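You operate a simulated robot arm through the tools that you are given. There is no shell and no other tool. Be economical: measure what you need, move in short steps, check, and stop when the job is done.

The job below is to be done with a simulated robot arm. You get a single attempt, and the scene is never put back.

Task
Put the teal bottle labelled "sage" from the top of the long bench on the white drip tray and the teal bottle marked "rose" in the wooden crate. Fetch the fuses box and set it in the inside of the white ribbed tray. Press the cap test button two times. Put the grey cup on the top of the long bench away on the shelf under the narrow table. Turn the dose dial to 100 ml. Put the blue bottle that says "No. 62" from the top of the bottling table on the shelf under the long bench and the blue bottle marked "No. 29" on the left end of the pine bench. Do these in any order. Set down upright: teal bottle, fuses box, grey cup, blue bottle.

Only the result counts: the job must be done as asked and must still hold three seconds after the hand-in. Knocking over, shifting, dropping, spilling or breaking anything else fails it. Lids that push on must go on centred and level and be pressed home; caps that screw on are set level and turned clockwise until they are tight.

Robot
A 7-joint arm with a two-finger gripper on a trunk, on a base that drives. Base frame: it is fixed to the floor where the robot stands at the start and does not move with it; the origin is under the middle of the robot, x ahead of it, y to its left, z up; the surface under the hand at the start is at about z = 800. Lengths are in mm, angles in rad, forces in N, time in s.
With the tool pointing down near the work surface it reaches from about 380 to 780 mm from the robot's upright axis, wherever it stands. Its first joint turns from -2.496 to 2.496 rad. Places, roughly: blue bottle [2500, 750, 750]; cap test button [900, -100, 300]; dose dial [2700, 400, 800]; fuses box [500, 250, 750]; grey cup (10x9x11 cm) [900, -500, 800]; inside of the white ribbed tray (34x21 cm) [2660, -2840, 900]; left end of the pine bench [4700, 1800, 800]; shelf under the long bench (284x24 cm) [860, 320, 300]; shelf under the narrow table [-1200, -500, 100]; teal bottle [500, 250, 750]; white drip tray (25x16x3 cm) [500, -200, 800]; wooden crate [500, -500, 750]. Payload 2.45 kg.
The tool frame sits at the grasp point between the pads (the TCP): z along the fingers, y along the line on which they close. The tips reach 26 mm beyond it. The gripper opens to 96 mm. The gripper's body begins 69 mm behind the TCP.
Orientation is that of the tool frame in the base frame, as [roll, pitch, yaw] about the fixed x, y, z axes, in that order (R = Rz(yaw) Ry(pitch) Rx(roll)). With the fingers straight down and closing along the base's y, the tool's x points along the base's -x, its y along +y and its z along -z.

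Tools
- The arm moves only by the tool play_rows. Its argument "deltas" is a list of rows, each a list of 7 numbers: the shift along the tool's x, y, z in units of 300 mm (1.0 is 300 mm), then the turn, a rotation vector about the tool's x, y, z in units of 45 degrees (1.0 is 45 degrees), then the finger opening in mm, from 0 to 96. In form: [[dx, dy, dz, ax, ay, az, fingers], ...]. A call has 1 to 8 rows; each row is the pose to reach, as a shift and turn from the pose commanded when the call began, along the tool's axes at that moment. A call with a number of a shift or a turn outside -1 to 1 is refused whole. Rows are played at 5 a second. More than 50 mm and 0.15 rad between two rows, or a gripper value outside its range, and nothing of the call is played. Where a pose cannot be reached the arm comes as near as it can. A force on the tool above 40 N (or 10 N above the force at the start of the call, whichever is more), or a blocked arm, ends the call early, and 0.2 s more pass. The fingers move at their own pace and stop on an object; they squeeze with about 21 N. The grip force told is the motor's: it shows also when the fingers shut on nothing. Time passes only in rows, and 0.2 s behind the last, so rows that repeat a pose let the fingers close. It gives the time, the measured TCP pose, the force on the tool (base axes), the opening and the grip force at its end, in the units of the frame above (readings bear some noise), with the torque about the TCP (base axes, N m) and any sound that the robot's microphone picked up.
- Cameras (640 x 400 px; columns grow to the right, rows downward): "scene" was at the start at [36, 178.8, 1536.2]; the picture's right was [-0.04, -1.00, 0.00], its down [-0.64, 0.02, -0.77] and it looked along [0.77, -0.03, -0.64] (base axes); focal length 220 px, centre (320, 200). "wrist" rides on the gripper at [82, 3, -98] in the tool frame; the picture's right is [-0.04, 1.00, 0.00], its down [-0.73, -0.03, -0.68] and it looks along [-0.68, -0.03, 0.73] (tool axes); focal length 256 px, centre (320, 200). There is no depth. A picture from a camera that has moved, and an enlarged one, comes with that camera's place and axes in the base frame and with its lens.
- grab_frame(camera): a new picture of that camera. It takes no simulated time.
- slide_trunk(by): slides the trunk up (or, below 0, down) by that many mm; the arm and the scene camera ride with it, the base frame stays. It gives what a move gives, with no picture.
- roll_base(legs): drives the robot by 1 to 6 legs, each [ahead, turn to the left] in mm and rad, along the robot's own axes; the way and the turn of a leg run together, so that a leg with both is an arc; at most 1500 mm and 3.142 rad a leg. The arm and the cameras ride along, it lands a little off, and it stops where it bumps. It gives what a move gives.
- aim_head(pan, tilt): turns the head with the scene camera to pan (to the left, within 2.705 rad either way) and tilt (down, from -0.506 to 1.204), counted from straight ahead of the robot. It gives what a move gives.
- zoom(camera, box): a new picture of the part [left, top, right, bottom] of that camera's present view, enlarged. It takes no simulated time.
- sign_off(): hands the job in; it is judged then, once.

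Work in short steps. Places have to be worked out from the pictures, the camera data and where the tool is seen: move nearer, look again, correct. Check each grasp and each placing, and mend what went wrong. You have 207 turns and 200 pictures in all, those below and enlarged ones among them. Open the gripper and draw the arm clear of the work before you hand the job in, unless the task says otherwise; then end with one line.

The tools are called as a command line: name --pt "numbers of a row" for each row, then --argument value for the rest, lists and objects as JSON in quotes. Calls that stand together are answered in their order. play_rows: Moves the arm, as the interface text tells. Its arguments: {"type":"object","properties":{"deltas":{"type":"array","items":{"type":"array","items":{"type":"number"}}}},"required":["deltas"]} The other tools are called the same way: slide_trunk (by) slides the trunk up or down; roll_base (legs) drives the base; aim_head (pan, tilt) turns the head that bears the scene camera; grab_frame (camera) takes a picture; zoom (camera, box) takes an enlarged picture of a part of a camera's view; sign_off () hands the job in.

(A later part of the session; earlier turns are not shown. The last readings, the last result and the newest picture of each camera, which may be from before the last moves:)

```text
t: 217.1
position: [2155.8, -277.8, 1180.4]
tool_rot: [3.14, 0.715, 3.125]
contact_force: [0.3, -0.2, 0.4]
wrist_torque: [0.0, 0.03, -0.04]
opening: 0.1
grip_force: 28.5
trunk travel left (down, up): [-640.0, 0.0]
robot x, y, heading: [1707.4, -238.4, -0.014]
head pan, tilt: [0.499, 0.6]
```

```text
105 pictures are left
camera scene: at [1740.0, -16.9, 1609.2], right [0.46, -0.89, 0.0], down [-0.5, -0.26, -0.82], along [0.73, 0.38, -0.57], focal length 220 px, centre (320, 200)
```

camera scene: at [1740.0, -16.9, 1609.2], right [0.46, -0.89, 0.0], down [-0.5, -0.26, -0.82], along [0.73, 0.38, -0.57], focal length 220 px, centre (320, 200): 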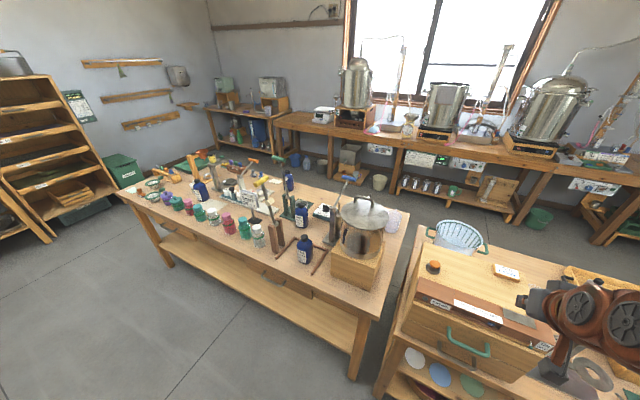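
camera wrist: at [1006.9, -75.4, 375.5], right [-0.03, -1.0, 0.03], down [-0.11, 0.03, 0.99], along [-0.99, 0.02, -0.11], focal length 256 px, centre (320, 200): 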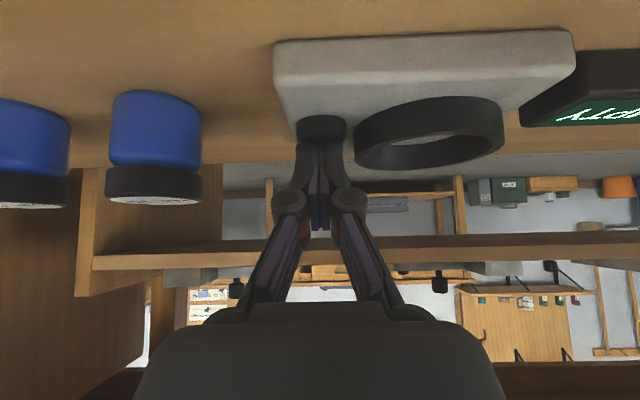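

The bottling table is in view. I zoom to read bottles and find the dial.

zoom --camera "scene" --box '[230, 170, 410, 290]'

zoom --camera "scene" --box '[120, 140, 300, 250]'

```text
3.33 times, centred on (320, 230) of scene
camera zoom: at [1740.0, -16.9, 1609.2], right [0.46, -0.89, 0.0], down [-0.5, -0.26, -0.82], along [0.73, 0.38, -0.57], focal length 732 px, centre (320, 100)
```

zoom: 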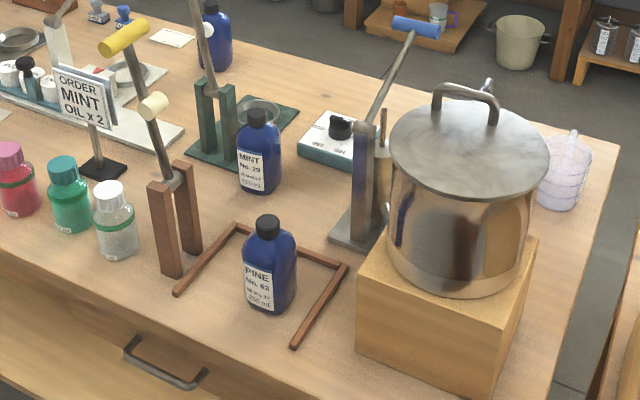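

```text
3.56 times, centred on (210, 195) of scene
camera zoom: at [1740.0, -16.9, 1609.2], right [0.46, -0.89, 0.0], down [-0.5, -0.26, -0.82], along [0.73, 0.38, -0.57], focal length 780 px, centre (711, 218)
```

zoom: 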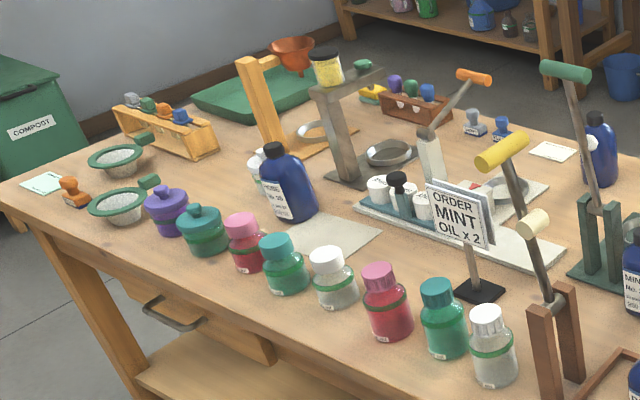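

No.62 (PINE) stands near [2330,365] in a low brown frame; No.29 (MINT) near [2520,505]; dial box near [2667,426]. I drive to stand opposite No.62.

roll_base --legs '[[0, 1.586], [605, 0], [0, -1.571], [50, 0]]'

aim_head --pan 0.0 --tilt 0.75

grab_frame --camera "scene"

grab_frame --camera "wrist"

```text
t: 228.7
position: [2210.3, 324.8, 1181.7]
tool_rot: [-3.141, 0.716, 3.128]
contact_force: [-0.5, 0.2, 0.9]
wrist_torque: [0.0, -0.03, -0.01]
opening: 0.0
grip_force: 28.4
trunk travel left (down, up): [-640.0, 0.0]
robot x, y, heading: [1759.2, 364.2, -0.016]
head pan, tilt: [0.499, 0.6]
```

```text
t: 229.6
position: [2212.2, 324.6, 1180.9]
tool_rot: [3.14, 0.716, 3.131]
contact_force: [0.2, 0.0, -0.5]
wrist_torque: [0.03, 0.01, -0.02]
opening: 0.0
grip_force: 28.5
trunk travel left (down, up): [-640.0, 0.0]
robot x, y, heading: [1760.8, 363.3, -0.015]
head pan, tilt: [0.0, 0.75]
```

```text
102 pictures are left
camera scene: at [1798.2, 543.1, 1596.4], right [-0.01, -1.0, 0.0], down [-0.68, 0.01, -0.73], along [0.73, -0.01, -0.68], focal length 220 px, centre (320, 200)
```

scene: 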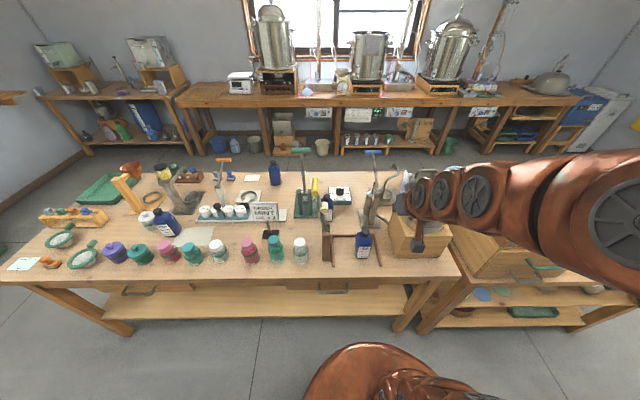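

```text
101 pictures are left
camera wrist: at [2083.1, 330.4, 1200.2], right [0.04, 1.0, 0.03], down [0.11, -0.03, 0.99], along [0.99, -0.04, -0.11], focal length 256 px, centre (320, 200)
```

wrist: 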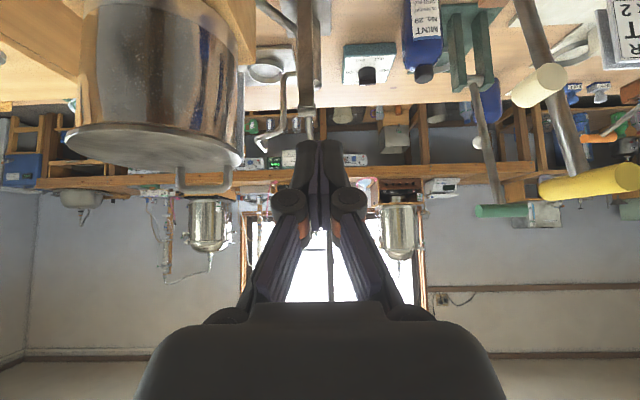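

Tall items flank the bottle (pot to the right, levers left). I zoom for measurements.

zoom --camera "scene" --box '[290, 140, 450, 280]'

```text
2.86 times, centred on (370, 210) of scene
camera zoom: at [1798.2, 543.1, 1596.4], right [-0.01, -1.0, 0.0], down [-0.68, 0.01, -0.73], along [0.73, -0.01, -0.68], focal length 627 px, centre (177, 171)
```

zoom: 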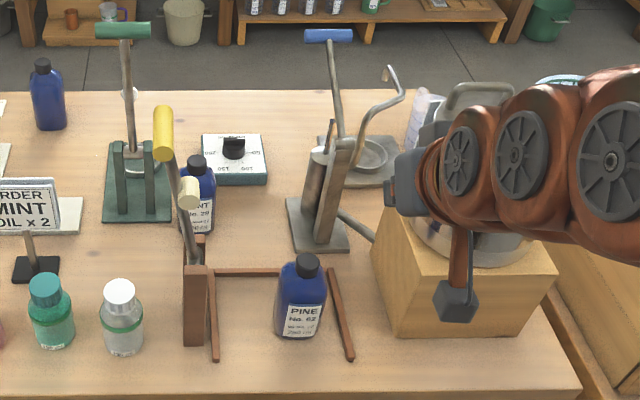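

No.62 at about [2323,362], cap top z≈942; neighbours clear by 55 mm or more. I open and lower in front of it for a level look.

play_rows --pt "0.094 0.02 0.12 0 0 0 40" --pt "0.188 0.04 0.24 0 0 0 80" --pt "0.282 0.06 0.36 0 0 0 96" --pt "0.376 0.08 0.48 0 0 0 96" --pt "0.47 0.1 0.6 0 0 0 96" --pt "0.564 0.12 0.72 0 0 0 96" --pt "0.657 0.123 0.846 0 0 0 96"

grab_frame --camera "wrist"

```text
t: 231.4
position: [2329.9, 358.1, 858.6]
tool_rot: [3.139, 0.742, 3.13]
contact_force: [-3.2, 0.5, 13.2]
wrist_torque: [0.19, 0.05, -0.01]
opening: 96.0
grip_force: 0.0
out of reach, approached as far as the arm can: row 1, 2, 3, 4, 5, 6, 7
trunk travel left (down, up): [-640.0, 0.0]
robot x, y, heading: [1759.5, 359.3, -0.013]
head pan, tilt: [0.0, 0.75]
stopped in row 7: the force on the tool passed its limit at 95 N (the readings are from after the stop); the commanded pose is now the measured one
```

```text
99 pictures are left
camera wrist: at [2201.9, 363.5, 874.8], right [0.04, 1.0, 0.03], down [0.08, -0.03, 1.0], along [1.0, -0.04, -0.08], focal length 256 px, centre (320, 200)
```

wrist: 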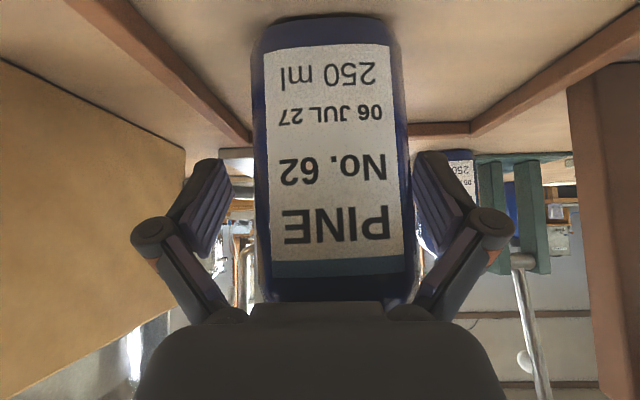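

It drifted outward (too near for reach) and touched something, ending straddling the bottle. I check the scene for disturbance.

zoom --camera "scene" --box '[290, 140, 450, 280]'

```text
2.86 times, centred on (370, 210) of scene
camera zoom: at [1797.8, 545.3, 1596.4], right [-0.01, -1.0, 0.0], down [-0.68, 0.01, -0.73], along [0.73, -0.01, -0.68], focal length 627 px, centre (177, 171)
```

zoom: 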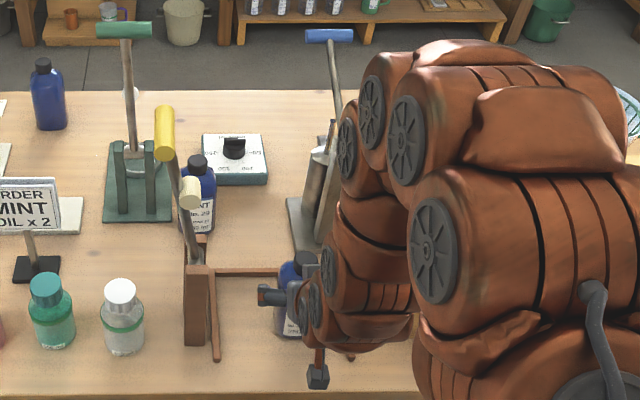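

Nothing moved; the bottle stands between the fingers, though 13 N of contact remains. I ease up 4 mm, shift 4 mm in y and close.

play_rows --pt "-0.009 0.0 -0.0098 0 0 0 96" --pt "-0.009 0.013 -0.0098 0 0 0 90" --pt "-0.009 0.013 -0.0098 0 0 0 70" --pt "-0.009 0.013 -0.0098 0 0 0 45" --pt "-0.009 0.013 -0.0098 0 0 0 45" --pt "-0.009 0.013 -0.0098 0 0 0 45"

grab_frame --camera "wrist"

```text
t: 232.8
position: [2329.1, 361.7, 862.8]
tool_rot: [3.137, 0.741, 3.13]
contact_force: [-4.7, 4.1, 15.0]
wrist_torque: [-0.16, 0.16, -0.08]
opening: 63.5
grip_force: 21.3
trunk travel left (down, up): [-640.0, 0.0]
robot x, y, heading: [1763.1, 356.4, -0.015]
head pan, tilt: [0.0, 0.75]
```

```text
97 pictures are left
camera wrist: at [2200.7, 366.4, 878.3], right [0.04, 1.0, 0.03], down [0.08, -0.03, 1.0], along [1.0, -0.04, -0.09], focal length 256 px, centre (320, 200)
```

wrist: 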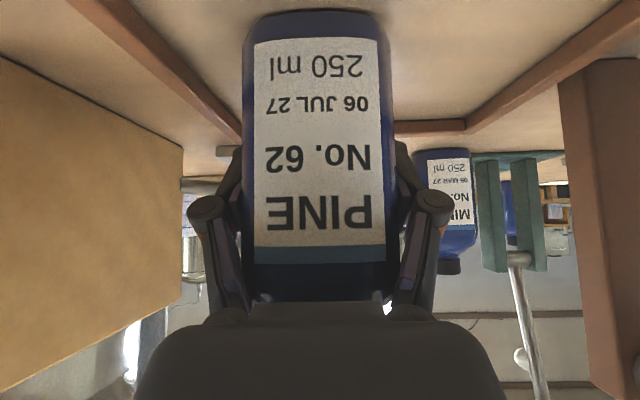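

Gripped (63.5 mm). I lift slowly.

play_rows --pt "-0.014 0 -0.015 0 0 0 40" --pt "-0.035 0 -0.038 0 0 0 40" --pt "-0.07 0 -0.076 0 0 0 40" --pt "-0.115 0 -0.125 0 0 0 40" --pt "-0.165 0 -0.18 0 0 0 40" --pt "-0.215 0 -0.235 0 0 0 40" --pt "-0.265 0 -0.29 0 0 0 40" --pt "-0.316 0 -0.344 0 0 0 40"

grab_frame --camera "wrist"

zoom --camera "scene" --box '[270, 120, 470, 280]'

```text
t: 234.6
position: [2329.4, 359.6, 1000.9]
tool_rot: [3.138, 0.735, 3.128]
contact_force: [0.1, -0.1, -4.0]
wrist_torque: [0.01, -0.02, -0.01]
opening: 63.2
grip_force: 21.3
trunk travel left (down, up): [-640.0, 0.0]
robot x, y, heading: [1763.3, 364.4, -0.013]
head pan, tilt: [0.0, 0.75]
```

```text
96 pictures are left
camera wrist: at [2201.7, 365.7, 1017.8], right [0.04, 1.0, 0.03], down [0.09, -0.03, 1.0], along [1.0, -0.04, -0.09], focal length 256 px, centre (320, 200)
```

wrist: 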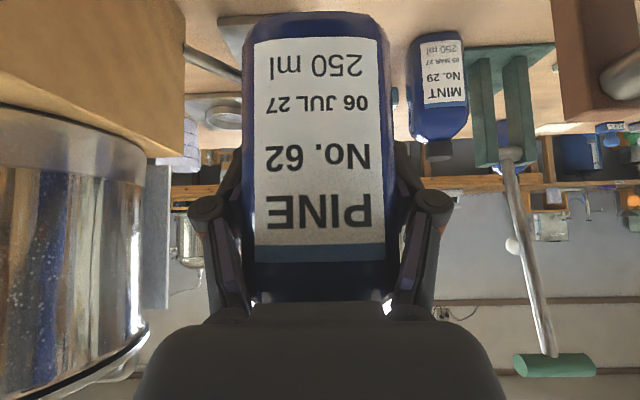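

```text
2.50 times, centred on (370, 200) of scene
camera zoom: at [1798.8, 543.0, 1596.4], right [-0.01, -1.0, 0.0], down [-0.68, 0.01, -0.73], along [0.73, -0.01, -0.68], focal length 549 px, centre (195, 200)
```

zoom: 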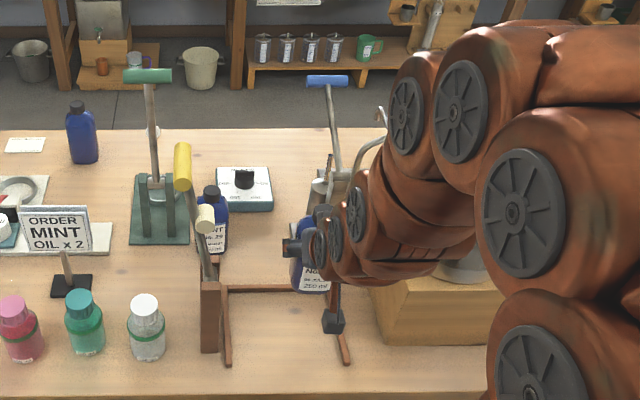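

Held, everything else undisturbed. I back off, turn around to face the long bench and stand clear of its edge.

roll_base --legs '[[-190, 0], [0, 1.571], [0, 1.583], [-140, 0]]'

slide_trunk --by -400

slide_trunk --by -130

grab_frame --camera "wrist"

aim_head --pan 0.1 --tilt 0.8

grab_frame --camera "scene"

```text
t: 244.7
position: [1144.2, 355.9, 1001.5]
tool_rot: [3.136, 0.737, 0.002]
contact_force: [-0.4, 0.1, -4.7]
wrist_torque: [-0.02, -0.01, 0.06]
opening: 63.2
grip_force: 21.0
trunk travel left (down, up): [-640.0, 0.0]
robot x, y, heading: [1713.3, 367.0, 3.146]
head pan, tilt: [0.0, 0.75]
```

```text
t: 248.6
position: [1142.4, 356.0, 601.3]
tool_rot: [3.136, 0.737, 0.002]
contact_force: [-0.2, -1.0, -3.7]
wrist_torque: [0.0, 0.03, 0.03]
opening: 63.3
grip_force: 21.3
trunk travel left (down, up): [-240.0, 400.0]
robot x, y, heading: [1707.1, 364.9, 3.14]
head pan, tilt: [0.0, 0.75]
```

```text
t: 250.1
position: [1145.2, 357.7, 470.7]
tool_rot: [3.137, 0.736, 0.001]
contact_force: [-0.2, -0.3, -4.3]
wrist_torque: [-0.02, 0.04, 0.01]
opening: 63.2
grip_force: 21.0
trunk travel left (down, up): [-110.0, 530.0]
robot x, y, heading: [1712.1, 365.1, 3.137]
head pan, tilt: [0.0, 0.75]
```

```text
94 pictures are left
camera wrist: at [1268.1, 354.6, 487.7], right [-0.02, -1.0, 0.03], down [-0.09, 0.03, 1.0], along [-1.0, 0.02, -0.09], focal length 256 px, centre (320, 200)
```

wrist: 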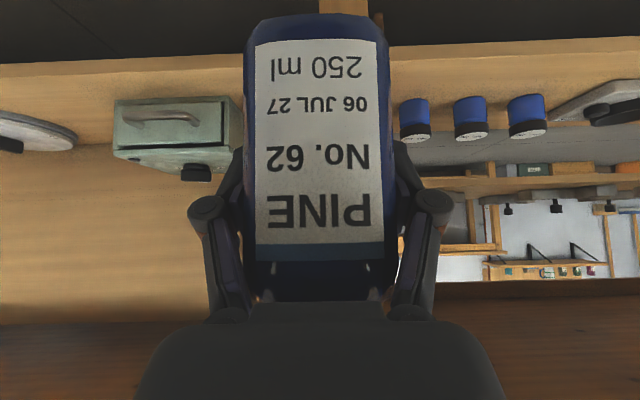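

```text
t: 250.8
position: [1143.9, 356.7, 471.3]
tool_rot: [3.136, 0.738, 0.001]
contact_force: [0.2, 0.2, -4.0]
wrist_torque: [0.06, 0.01, -0.02]
opening: 63.4
grip_force: 21.3
trunk travel left (down, up): [-110.0, 530.0]
robot x, y, heading: [1713.1, 366.0, 3.135]
head pan, tilt: [0.099, 0.799]
```

```text
93 pictures are left
camera scene: at [1681.8, 174.7, 1062.4], right [-0.1, 1.0, 0.0], down [0.71, 0.07, -0.7], along [-0.69, -0.07, -0.72], focal length 220 px, centre (320, 200)
```

scene: 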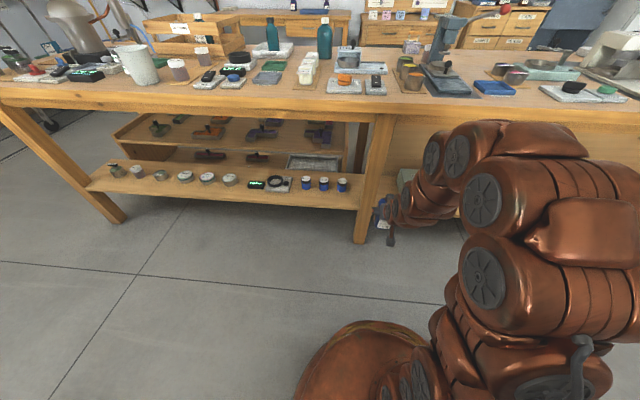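

A bench leg stands at y≈300–345 before the shelf. I look to the right for a wider free stretch of shelf.

aim_head --pan -0.7 --tilt 0.6

grab_frame --camera "scene"

aim_head --pan 0.6 --tilt 0.6

grab_frame --camera "scene"

```text
t: 251.9
position: [1143.6, 356.1, 472.0]
tool_rot: [3.137, 0.736, 0.001]
contact_force: [0.5, 0.3, -4.0]
wrist_torque: [-0.03, 0.03, 0.02]
opening: 63.4
grip_force: 21.1
trunk travel left (down, up): [-110.0, 530.0]
robot x, y, heading: [1709.2, 362.8, 3.134]
head pan, tilt: [-0.7, 0.6]
```

```text
92 pictures are left
camera scene: at [1694.6, 239.6, 1079.2], right [0.65, 0.76, 0.0], down [0.43, -0.36, -0.82], along [-0.63, 0.53, -0.57], focal length 220 px, centre (320, 200)
```

scene: 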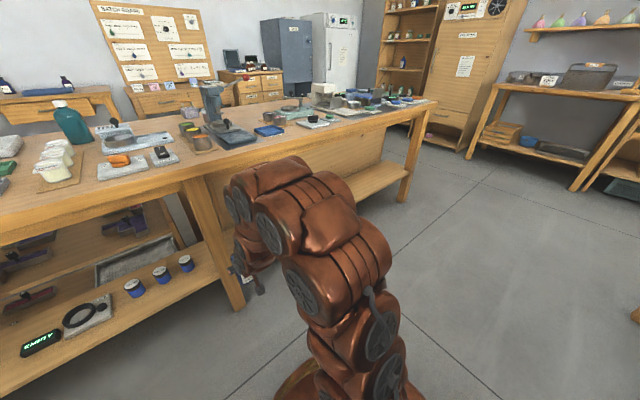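

```text
t: 253.4
position: [1142.4, 356.7, 472.2]
tool_rot: [3.137, 0.736, 0.002]
contact_force: [0.1, -0.3, -3.3]
wrist_torque: [0.02, 0.03, 0.01]
opening: 63.4
grip_force: 20.9
trunk travel left (down, up): [-110.0, 530.0]
robot x, y, heading: [1718.6, 364.9, 3.14]
head pan, tilt: [0.6, 0.6]
```

```text
91 pictures are left
camera scene: at [1689.0, 132.8, 1079.2], right [-0.56, 0.83, 0.0], down [0.47, 0.32, -0.82], along [-0.68, -0.46, -0.57], focal length 220 px, centre (320, 200)
```

scene: 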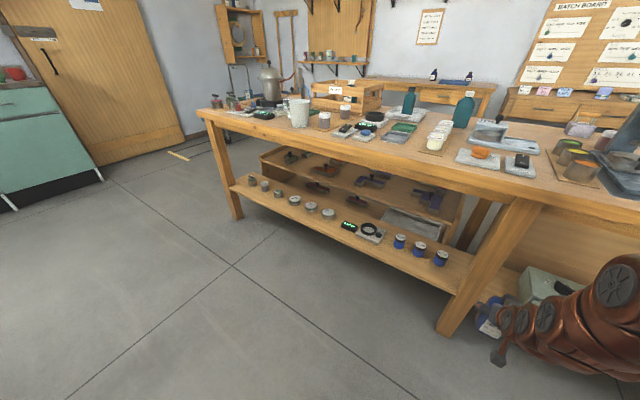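

The shelf's right stretch (y≈1200–1600) is empty. I drive there with the bottle.

roll_base --legs '[[0, -1.569], [900, 0], [0, 1.571]]'

aim_head --pan 0.0 --tilt 0.6

grab_frame --camera "scene"

grab_frame --camera "wrist"

```text
t: 265.8
position: [1141.1, 1265.1, 470.1]
tool_rot: [3.137, 0.736, 0.005]
contact_force: [-0.1, 0.4, -5.5]
wrist_torque: [0.0, 0.0, 0.01]
opening: 63.7
grip_force: 21.8
trunk travel left (down, up): [-110.0, 530.0]
robot x, y, heading: [1708.8, 1274.4, -3.141]
head pan, tilt: [0.6, 0.6]
```

```text
t: 266.8
position: [1141.7, 1266.2, 471.4]
tool_rot: [3.137, 0.735, 0.004]
contact_force: [0.0, -0.2, -5.1]
wrist_torque: [0.02, 0.03, 0.0]
opening: 63.4
grip_force: 20.3
trunk travel left (down, up): [-110.0, 530.0]
robot x, y, heading: [1708.8, 1276.3, -3.142]
head pan, tilt: [0.0, 0.6]
```

```text
90 pictures are left
camera scene: at [1671.6, 1093.2, 1079.2], right [0.0, 1.0, 0.0], down [0.57, 0.0, -0.82], along [-0.82, 0.0, -0.57], focal length 220 px, centre (320, 200)
```

scene: 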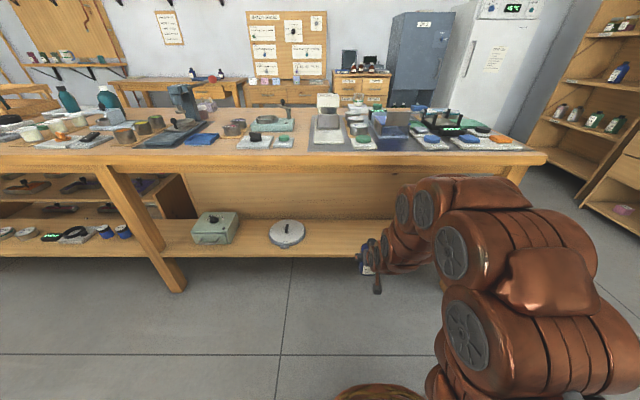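

```text
89 pictures are left
camera wrist: at [1265.6, 1264.1, 487.6], right [-0.02, -1.0, 0.03], down [-0.09, 0.03, 1.0], along [-1.0, 0.02, -0.09], focal length 256 px, centre (320, 200)
```

wrist: 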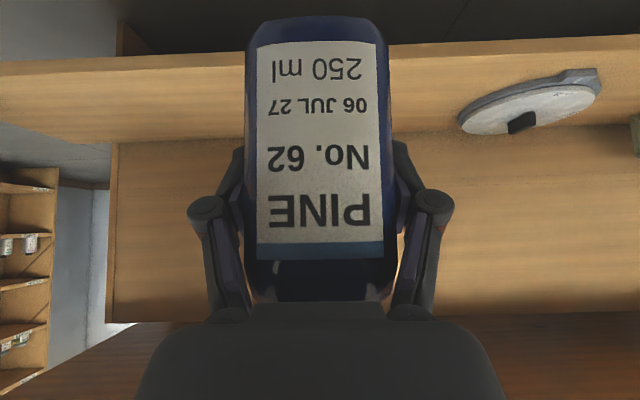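

The shelf here is clear. I drive 250 mm in under the bench top with the bottle well above the shelf.

roll_base --legs '[[250, 0]]'

grab_frame --camera "wrist"

grab_frame --camera "scene"

```text
t: 268.6
position: [890.9, 1263.9, 471.1]
tool_rot: [3.136, 0.737, 0.009]
contact_force: [0.4, 1.0, -4.7]
wrist_torque: [-0.03, 0.05, 0.03]
opening: 63.5
grip_force: 21.0
trunk travel left (down, up): [-110.0, 530.0]
robot x, y, heading: [1459.6, 1277.4, -3.138]
head pan, tilt: [0.0, 0.6]
```

```text
88 pictures are left
camera wrist: at [1015.3, 1262.6, 487.7], right [-0.02, -1.0, 0.03], down [-0.09, 0.03, 1.0], along [-1.0, 0.02, -0.09], focal length 256 px, centre (320, 200)
```

wrist: 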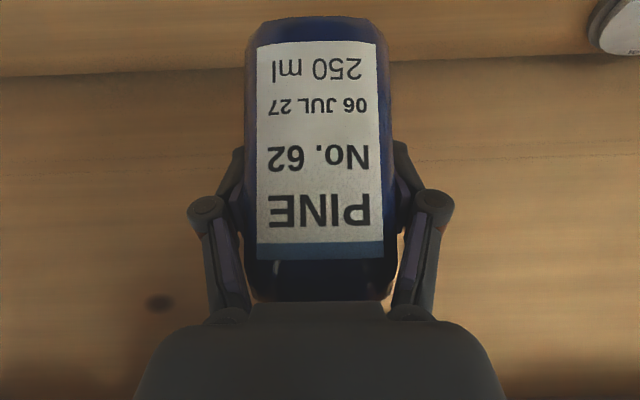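

```text
87 pictures are left
camera scene: at [1421.7, 1092.8, 1079.2], right [0.0, 1.0, 0.0], down [0.57, 0.0, -0.82], along [-0.82, 0.0, -0.57], focal length 220 px, centre (320, 200)
```

scene: 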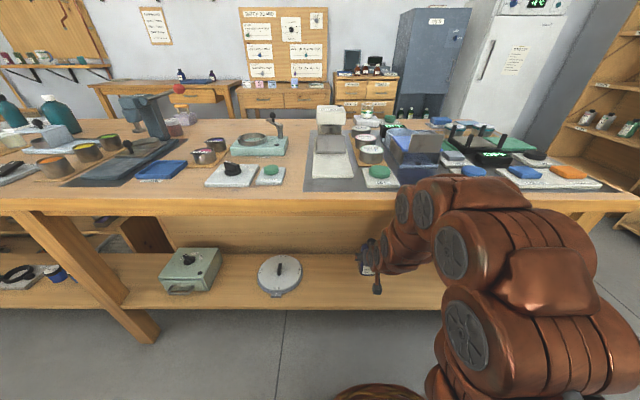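

Shelf back panel at x≈700, front edge ≈974, surface z≈302. I move to x≈850 and lower most of the way.

play_rows --pt "-0.04 0 0.04 0 0 0 40" --pt "-0.07 0 0.075 0 0 0 40" --pt "-0.1 0 0.092 0 0 0 40" --pt "-0.04 0 0.157 0 0 0 40" --pt "0.02 0 0.223 0 0 0 40" --pt "0.078 0 0.289 0 0 0 40"

grab_frame --camera "wrist"

```text
t: 270.0
position: [850.0, 1263.1, 390.9]
tool_rot: [3.136, 0.74, 0.008]
contact_force: [1.0, -0.1, -4.6]
wrist_torque: [0.0, 0.01, 0.02]
opening: 63.4
grip_force: 21.2
trunk travel left (down, up): [-110.0, 530.0]
robot x, y, heading: [1456.1, 1273.5, -3.136]
head pan, tilt: [0.0, 0.6]
```

```text
86 pictures are left
camera wrist: at [973.9, 1261.4, 407.8], right [-0.02, -1.0, 0.03], down [-0.09, 0.03, 1.0], along [-1.0, 0.02, -0.09], focal length 256 px, centre (320, 200)
```

wrist: 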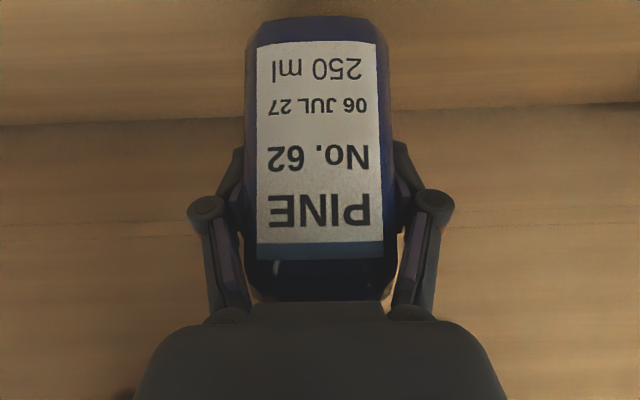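

I lower 20 mm, then in small steps to contact.

play_rows --pt "0.0224 0 0.0247 0 0 0 40" --pt "0.0447 0 0.0494 0 0 0 40"

play_rows --pt "0.0067 0 0.0074 0 0 0 40" --pt "0.0112 0 0.0124 0 0 0 40"

```text
t: 270.6
position: [849.4, 1262.9, 370.9]
tool_rot: [3.137, 0.736, 0.007]
contact_force: [0.2, 0.0, -4.2]
wrist_torque: [-0.01, 0.01, 0.01]
opening: 63.5
grip_force: 21.3
trunk travel left (down, up): [-110.0, 530.0]
robot x, y, heading: [1458.0, 1273.7, -3.141]
head pan, tilt: [0.0, 0.6]
```

```text
t: 271.2
position: [849.8, 1263.2, 367.7]
tool_rot: [3.137, 0.74, 0.007]
contact_force: [-0.6, -0.9, -4.8]
wrist_torque: [0.01, -0.01, 0.02]
opening: 63.6
grip_force: 21.3
trunk travel left (down, up): [-110.0, 530.0]
robot x, y, heading: [1456.7, 1275.6, -3.133]
head pan, tilt: [0.0, 0.6]
```

play_rows --pt "0.0067 0 0.0074 0 0 0 40" --pt "0.0112 0 0.0124 0 0 0 40"

```text
t: 271.8
position: [850.5, 1263.0, 364.1]
tool_rot: [3.138, 0.741, 0.007]
contact_force: [-0.5, -0.2, -3.8]
wrist_torque: [-0.02, 0.02, 0.0]
opening: 63.5
grip_force: 21.0
trunk travel left (down, up): [-110.0, 530.0]
robot x, y, heading: [1458.5, 1271.9, -3.135]
head pan, tilt: [0.0, 0.6]
```

Not yet touching; I go on in 2.5 mm steps until the force changes.

play_rows --pt "0.0056 0 0.0062 0 0 0 40" --pt "0.0112 0 0.0124 0 0 0 40"

grab_frame --camera "wrist"

```text
t: 272.4
position: [851.5, 1263.5, 361.6]
tool_rot: [3.136, 0.746, 0.007]
contact_force: [1.3, -4.4, 11.2]
wrist_torque: [-0.06, -0.14, 0.0]
opening: 63.7
grip_force: 21.4
trunk travel left (down, up): [-110.0, 530.0]
robot x, y, heading: [1460.1, 1277.7, -3.137]
head pan, tilt: [0.0, 0.6]
```

```text
85 pictures are left
camera wrist: at [975.4, 1261.5, 377.5], right [-0.02, -1.0, 0.03], down [-0.08, 0.03, 1.0], along [-1.0, 0.02, -0.08], focal length 256 px, centre (320, 200)
```

wrist: 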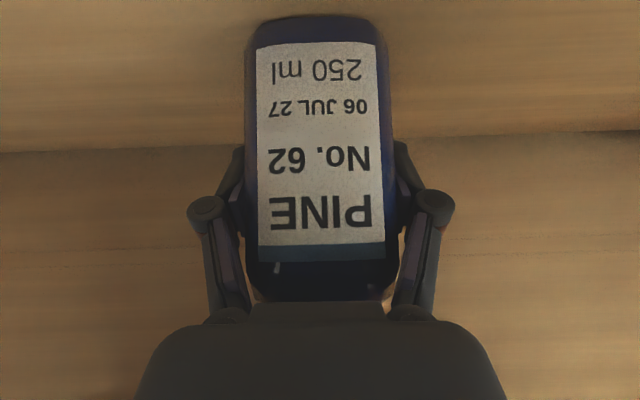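

Seated. I open and back out along the finger direction.

play_rows --pt "0 0 0 0 0 0 66" --pt "0 0 0 0 0 0 76" --pt "0 0 0 0 0 0 90" --pt "0 0 0 0 0 0 96" --pt "0 0 -0.06 0 0 0 96" --pt "0 0 -0.18 0 0 0 96" --pt "0 0 -0.33 0 0 0 96" --pt "0 0 -0.48 0 0 0 96"

grab_frame --camera "wrist"

```text
t: 274.2
position: [901.8, 1262.3, 478.2]
tool_rot: [3.136, 0.732, 0.008]
contact_force: [1.0, 0.7, 0.0]
wrist_torque: [-0.02, -0.01, -0.02]
opening: 96.0
grip_force: 0.0
out of reach, approached as far as the arm can: row 7, 8
trunk travel left (down, up): [-110.0, 530.0]
robot x, y, heading: [1461.2, 1272.7, -3.134]
head pan, tilt: [0.0, 0.6]
```

```text
84 pictures are left
camera wrist: at [1026.4, 1261.3, 494.1], right [-0.02, -1.0, 0.03], down [-0.09, 0.03, 1.0], along [-1.0, 0.02, -0.09], focal length 256 px, centre (320, 200)
```

wrist: 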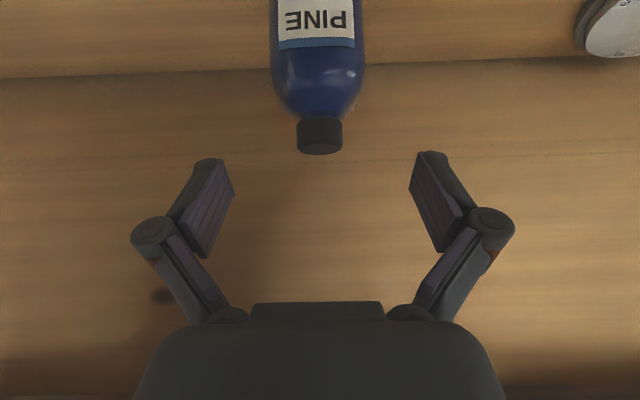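

No.62 stands on the shelf. I back off, raise the trunk, and look toward the left end of the bottling table to plan a way round.

roll_base --legs '[[-250, 0]]'

slide_trunk --by 400

slide_trunk --by 240

roll_base --legs '[[0, -1.575]]'

aim_head --pan -0.4 --tilt 0.6

grab_frame --camera "scene"

```text
t: 276.1
position: [1155.0, 1263.6, 477.1]
tool_rot: [3.136, 0.736, 0.008]
contact_force: [-1.6, 0.2, -0.8]
wrist_torque: [-0.05, 0.0, -0.02]
opening: 96.1
grip_force: 0.2
trunk travel left (down, up): [-110.0, 530.0]
robot x, y, heading: [1712.0, 1277.6, -3.139]
head pan, tilt: [0.0, 0.6]
```

```text
t: 279.9
position: [1153.9, 1263.0, 877.0]
tool_rot: [3.136, 0.736, 0.008]
contact_force: [-0.3, -0.6, -0.7]
wrist_torque: [0.01, 0.03, 0.0]
opening: 95.7
grip_force: 0.1
trunk travel left (down, up): [-510.0, 130.0]
robot x, y, heading: [1712.9, 1273.0, -3.14]
head pan, tilt: [0.0, 0.6]
```

```text
t: 281.5
position: [1154.1, 1263.5, 1006.0]
tool_rot: [3.136, 0.734, 0.008]
contact_force: [-0.1, 0.2, -0.5]
wrist_torque: [-0.02, 0.0, 0.02]
opening: 95.9
grip_force: 0.1
out of reach, approached as far as the arm can: row 1
trunk travel left (down, up): [-640.0, 0.0]
robot x, y, heading: [1714.2, 1275.4, -3.136]
head pan, tilt: [0.0, 0.6]
```

```text
t: 285.7
position: [1700.1, 1832.3, 1007.5]
tool_rot: [3.137, 0.735, -1.566]
contact_force: [1.1, -0.7, 0.5]
wrist_torque: [0.01, 0.0, 0.02]
opening: 96.0
grip_force: 0.1
trunk travel left (down, up): [-640.0, 0.0]
robot x, y, heading: [1711.5, 1273.7, 1.57]
head pan, tilt: [0.0, 0.6]
```

```text
t: 286.6
position: [1700.7, 1832.1, 1006.3]
tool_rot: [3.137, 0.735, -1.568]
contact_force: [1.2, 0.8, -0.5]
wrist_torque: [0.02, 0.01, 0.02]
opening: 95.8
grip_force: 0.1
trunk travel left (down, up): [-640.0, 0.0]
robot x, y, heading: [1713.1, 1274.9, 1.574]
head pan, tilt: [-0.4, 0.6]
```

```text
83 pictures are left
camera scene: at [1564.4, 1307.0, 1609.3], right [0.92, -0.39, 0.0], down [-0.22, -0.52, -0.83], along [0.32, 0.76, -0.56], focal length 220 px, centre (320, 200)
```

scene: 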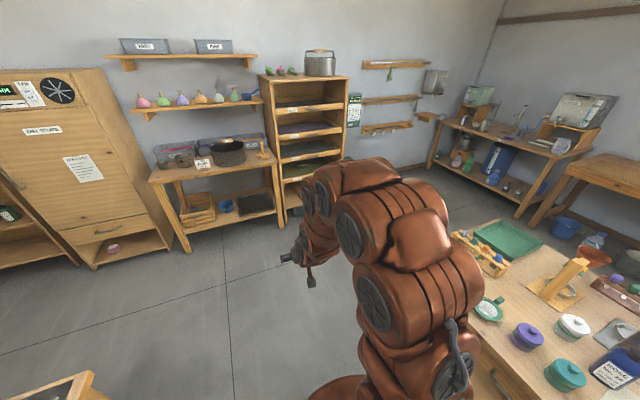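

The aisle at y≈2350 is wide and clear. I drive round to the bottling table's back side, stopping midway to check.

roll_base --legs '[[1080, 0], [0, -1.574], [1500, 0], [240, 0]]'

aim_head --pan -0.5 --tilt 0.6

grab_frame --camera "scene"

aim_head --pan 0.1 --tilt 0.6

grab_frame --camera "scene"

```text
t: 304.3
position: [3996.1, 2320.7, 1008.1]
tool_rot: [3.136, 0.736, 3.126]
contact_force: [-0.1, -0.5, -0.1]
wrist_torque: [0.01, 0.01, -0.03]
opening: 96.0
grip_force: 0.0
trunk travel left (down, up): [-640.0, 0.0]
robot x, y, heading: [3436.8, 2320.2, -0.024]
head pan, tilt: [-0.4, 0.6]
```

```text
t: 305.0
position: [3995.5, 2319.5, 1006.8]
tool_rot: [3.136, 0.736, 3.126]
contact_force: [0.8, -0.3, 1.0]
wrist_torque: [0.01, 0.0, 0.01]
opening: 96.0
grip_force: 0.1
trunk travel left (down, up): [-640.0, 0.0]
robot x, y, heading: [3441.0, 2320.0, -0.019]
head pan, tilt: [-0.499, 0.6]
```

```text
82 pictures are left
camera scene: at [3469.5, 2459.7, 1609.3], right [-0.49, -0.87, 0.0], down [-0.49, 0.28, -0.83], along [0.72, -0.41, -0.56], focal length 220 px, centre (320, 200)
```

scene: 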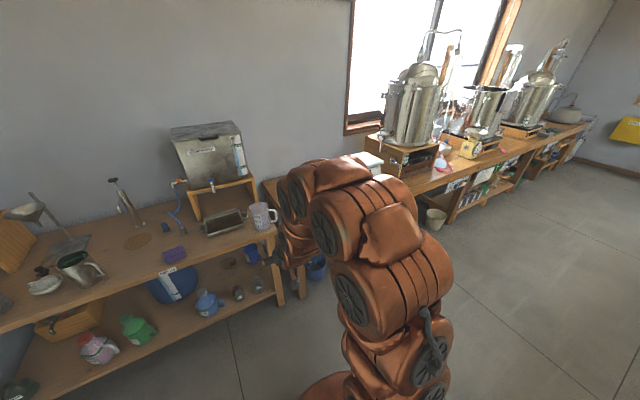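

```text
t: 306.0
position: [3995.7, 2320.8, 1007.3]
tool_rot: [3.136, 0.734, 3.125]
contact_force: [0.8, 0.1, 0.0]
wrist_torque: [-0.01, 0.01, -0.02]
opening: 95.8
grip_force: 0.1
trunk travel left (down, up): [-640.0, 0.0]
robot x, y, heading: [3440.7, 2319.6, -0.022]
head pan, tilt: [0.099, 0.6]
```

```text
81 pictures are left
camera scene: at [3480.8, 2510.5, 1609.2], right [0.08, -1.0, 0.0], down [-0.56, -0.05, -0.83], along [0.82, 0.07, -0.56], focal length 220 px, centre (320, 200)
```

scene: 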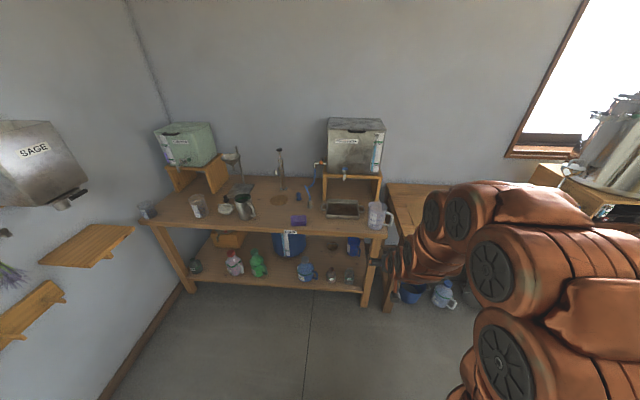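

Aisle behind the table is clear. I drive to y≈450 and face the table's back side.

roll_base --legs '[[0, -1.55], [1500, 0], [370, 0], [0, -1.571]]'

aim_head --pan 0.0 --tilt 0.75

grab_frame --camera "scene"

grab_frame --camera "wrist"

```text
t: 322.9
position: [2892.1, 434.9, 1007.3]
tool_rot: [3.136, 0.734, 0.014]
contact_force: [-0.2, -0.4, 0.2]
wrist_torque: [-0.01, -0.02, 0.0]
opening: 95.9
grip_force: 0.1
trunk travel left (down, up): [-640.0, 0.0]
robot x, y, heading: [3448.9, 450.8, -3.129]
head pan, tilt: [0.099, 0.6]
```

```text
t: 323.6
position: [2890.7, 434.9, 1007.0]
tool_rot: [3.137, 0.735, 0.013]
contact_force: [-0.3, -0.2, -0.4]
wrist_torque: [-0.01, -0.04, 0.0]
opening: 95.8
grip_force: 0.0
trunk travel left (down, up): [-640.0, 0.0]
robot x, y, heading: [3450.6, 452.7, -3.134]
head pan, tilt: [0.0, 0.75]
```

```text
80 pictures are left
camera scene: at [3418.5, 269.4, 1596.4], right [-0.01, 1.0, 0.0], down [0.68, 0.01, -0.73], along [-0.73, -0.01, -0.68], focal length 220 px, centre (320, 200)
```

scene: 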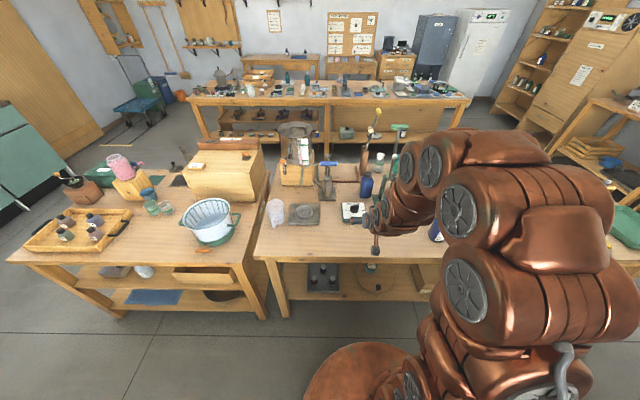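

```text
79 pictures are left
camera wrist: at [3015.9, 434.7, 1023.9], right [-0.01, -1.0, 0.03], down [-0.09, 0.03, 1.0], along [-1.0, 0.01, -0.09], focal length 256 px, centre (320, 200)
```

wrist: 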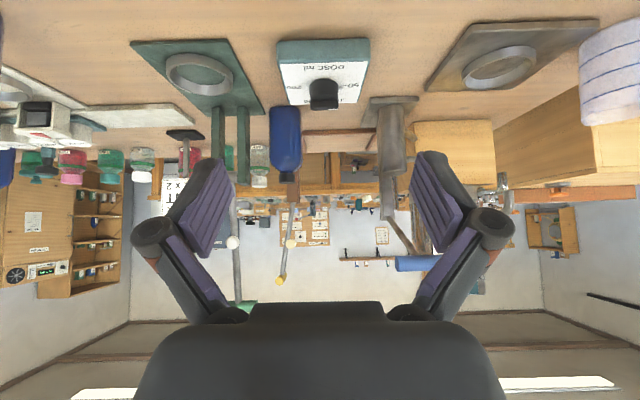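

The dose dial is right ahead. I zoom to read it.

zoom --camera "wrist" --box '[260, 20, 400, 120]'

zoom --camera "scene" --box '[310, 160, 410, 240]'

```text
4.00 times, centred on (330, 70) of wrist
camera zoom: at [3015.9, 434.7, 1023.9], right [-0.01, -1.0, 0.03], down [-0.09, 0.03, 1.0], along [-1.0, 0.01, -0.09], focal length 1024 px, centre (280, 720)
```

zoom: 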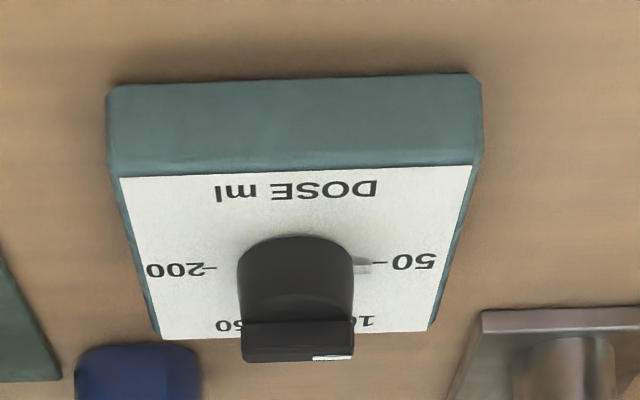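

```text
5.00 times, centred on (360, 200) of scene
camera zoom: at [3418.5, 269.4, 1596.4], right [-0.01, 1.0, 0.0], down [0.68, 0.01, -0.73], along [-0.73, -0.01, -0.68], focal length 1097 px, centre (120, 200)
```

zoom: 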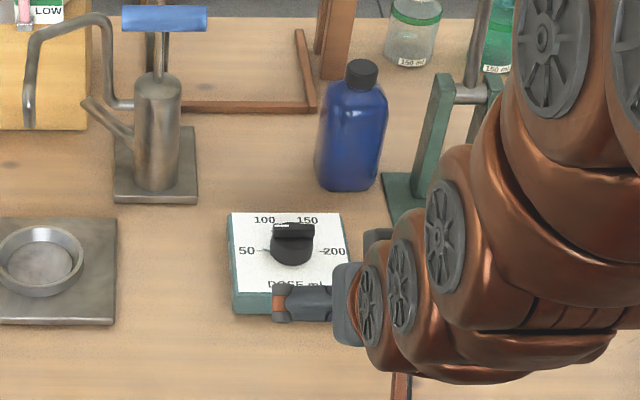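

The pointer is at 50; 100 is 60° clockwise (seen from above). I'll grip the knob's bar. First bring the hand vertical and turn it −90° so it closes across the bar.

play_rows --pt "0 0 0 0 0.18 0 60" --pt "0 0 0 0 0.36 0 60" --pt "0 0 0 0 0.54 0 60" --pt "0 0 0 0 0.72 0 60" --pt "0 0 0 0 0.937 0 60"

play_rows --pt "0 0 0 0 0 -0.17 60" --pt "0 0 0 0 0 -0.34 60" --pt "0 0 0 0 0 -0.51 60" --pt "0 0 0 0 0 -0.68 60" --pt "0 0 0 0 0 -0.85 60" --pt "0 0 0 0 0 -1.0 60"

play_rows --pt "0 0 0 0 0 -0.17 60" --pt "0 0 0 0 0 -0.34 60" --pt "0 0 0 0 0 -0.51 60" --pt "0 0 0 0 0 -0.68 60" --pt "0 0 0 0 0 -0.85 60" --pt "0 0 0 0 0 -1.0 60"

roll_base --legs '[[150, 0]]'

grab_frame --camera "wrist"

grab_frame --camera "scene"

```text
refused: row 5 steps farther than a row can; nothing moved
```

```text
t: 325.1
position: [2891.6, 435.3, 1008.6]
tool_rot: [-2.576, 0.497, 0.95]
contact_force: [0.4, -0.1, 1.2]
wrist_torque: [-0.01, -0.01, -0.03]
opening: 60.0
grip_force: 0.0
trunk travel left (down, up): [-640.0, 0.0]
robot x, y, heading: [3448.9, 449.4, -3.133]
head pan, tilt: [0.0, 0.75]
```

```text
t: 326.4
position: [2890.5, 435.0, 1006.4]
tool_rot: [-2.409, 0.001, 1.591]
contact_force: [0.6, 1.2, -0.1]
wrist_torque: [0.04, 0.0, 0.05]
opening: 60.0
grip_force: 0.0
trunk travel left (down, up): [-640.0, 0.0]
robot x, y, heading: [3449.5, 449.2, -3.128]
head pan, tilt: [0.0, 0.75]
```

```text
t: 327.8
position: [2742.5, 432.2, 1006.1]
tool_rot: [-2.407, 0.004, 1.59]
contact_force: [0.2, -0.2, 0.7]
wrist_torque: [0.0, 0.01, -0.01]
opening: 60.0
grip_force: 0.1
trunk travel left (down, up): [-640.0, 0.0]
robot x, y, heading: [3297.7, 450.9, -3.131]
head pan, tilt: [0.0, 0.75]
```

```text
76 pictures are left
camera wrist: at [2806.8, 516.4, 1076.2], right [0.74, -0.03, -0.67], down [0.45, -0.72, 0.53], along [-0.5, -0.69, -0.52], focal length 256 px, centre (320, 200)
```

wrist: 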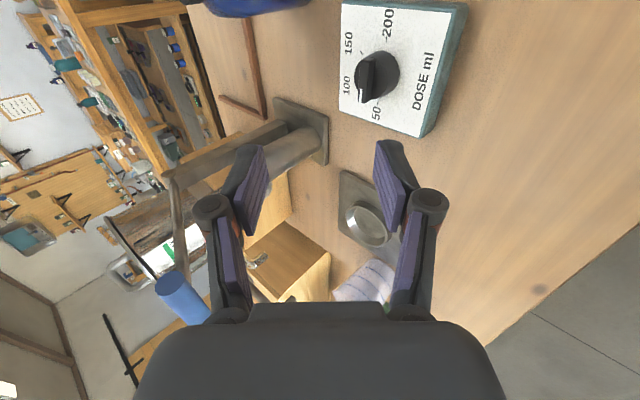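

```text
75 pictures are left
camera scene: at [3269.7, 267.6, 1596.4], right [-0.01, 1.0, 0.0], down [0.68, 0.01, -0.73], along [-0.73, -0.01, -0.68], focal length 220 px, centre (320, 200)
```

scene: 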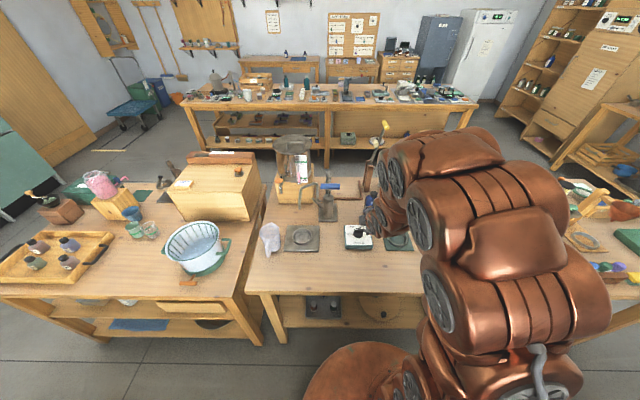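

The un-tilt was refused (step too large), so I undo the tilt now about the tool's x axis.

play_rows --pt "0 0 0 -0.16 0 0 60" --pt "0 0 0 -0.32 0 0 60" --pt "0 0 0 -0.48 0 0 60" --pt "0 0 0 -0.64 0 0 60" --pt "0 0 0 -0.8 0 0 60" --pt "0 0 0 -0.936 0 0 60"

grab_frame --camera "wrist"

zoom --camera "scene" --box '[320, 200, 420, 270]'

```text
t: 329.2
position: [2742.6, 432.8, 1006.7]
tool_rot: [3.14, 0.004, 1.589]
contact_force: [-0.4, 1.2, -0.1]
wrist_torque: [-0.02, 0.05, -0.02]
opening: 60.0
grip_force: 0.0
trunk travel left (down, up): [-640.0, 0.0]
robot x, y, heading: [3302.7, 449.5, -3.133]
head pan, tilt: [0.0, 0.75]
```

```text
74 pictures are left
camera wrist: at [2741.5, 515.1, 1104.0], right [1.0, -0.02, 0.0], down [-0.02, -0.73, 0.68], along [-0.01, -0.68, -0.73], focal length 256 px, centre (320, 200)
```

wrist: 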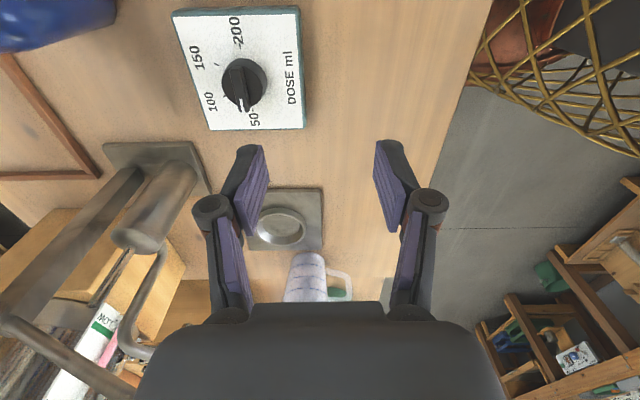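

```text
5.71 times, centred on (370, 235) of scene
camera zoom: at [3269.5, 267.7, 1596.4], right [-0.01, 1.0, 0.0], down [0.68, 0.01, -0.73], along [-0.73, -0.01, -0.68], focal length 1254 px, centre (34, 0)
```

zoom: 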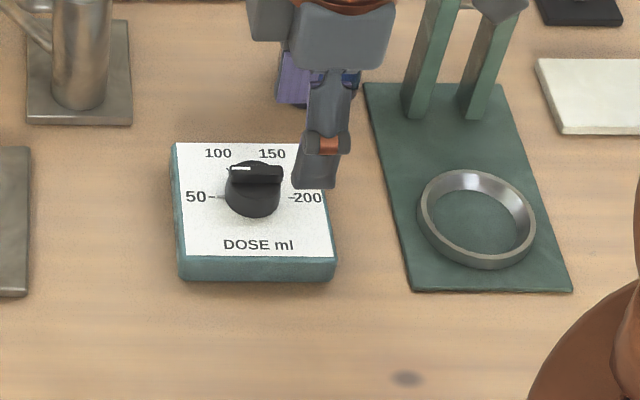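

Pointer confirmed at 50. The knob is at about [2666,428], bar top z≈850. I move above it and check.

play_rows --pt "-0.004 -0.1 0.05 0 0 0 60" --pt "-0.008 -0.2 0.12 0 0 0 60" --pt "-0.011 -0.255 0.24 0 0 0 50" --pt "-0.011 -0.255 0.38 0 0 0 50"

grab_frame --camera "wrist"

zoom --camera "scene" --box '[320, 200, 420, 270]'

```text
t: 330.2
position: [2666.4, 427.9, 892.6]
tool_rot: [3.141, 0.002, 1.59]
contact_force: [0.3, 0.0, 0.3]
wrist_torque: [-0.02, 0.0, 0.02]
opening: 50.2
grip_force: 0.1
trunk travel left (down, up): [-640.0, 0.0]
robot x, y, heading: [3301.7, 452.3, -3.134]
head pan, tilt: [0.0, 0.75]
```

```text
72 pictures are left
camera wrist: at [2665.0, 511.1, 989.0], right [1.0, -0.02, 0.0], down [-0.02, -0.73, 0.68], along [-0.01, -0.68, -0.73], focal length 256 px, centre (320, 200)
```

wrist: 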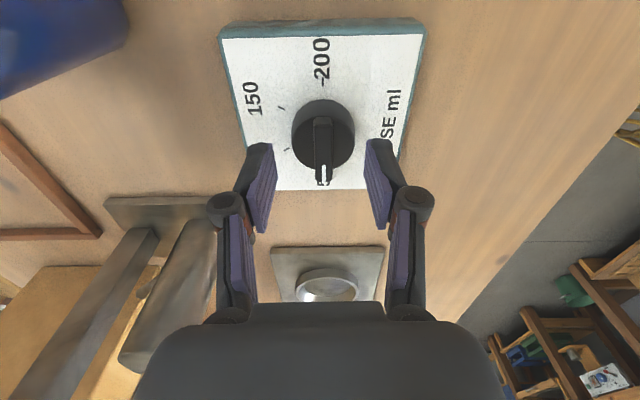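

```text
5.71 times, centred on (370, 235) of scene
camera zoom: at [3269.6, 267.7, 1596.4], right [-0.01, 1.0, 0.0], down [0.68, 0.01, -0.73], along [-0.73, -0.01, -0.68], focal length 1254 px, centre (34, 0)
```

zoom: 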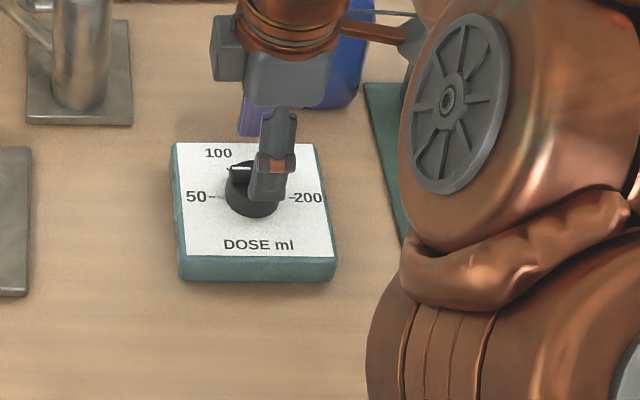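

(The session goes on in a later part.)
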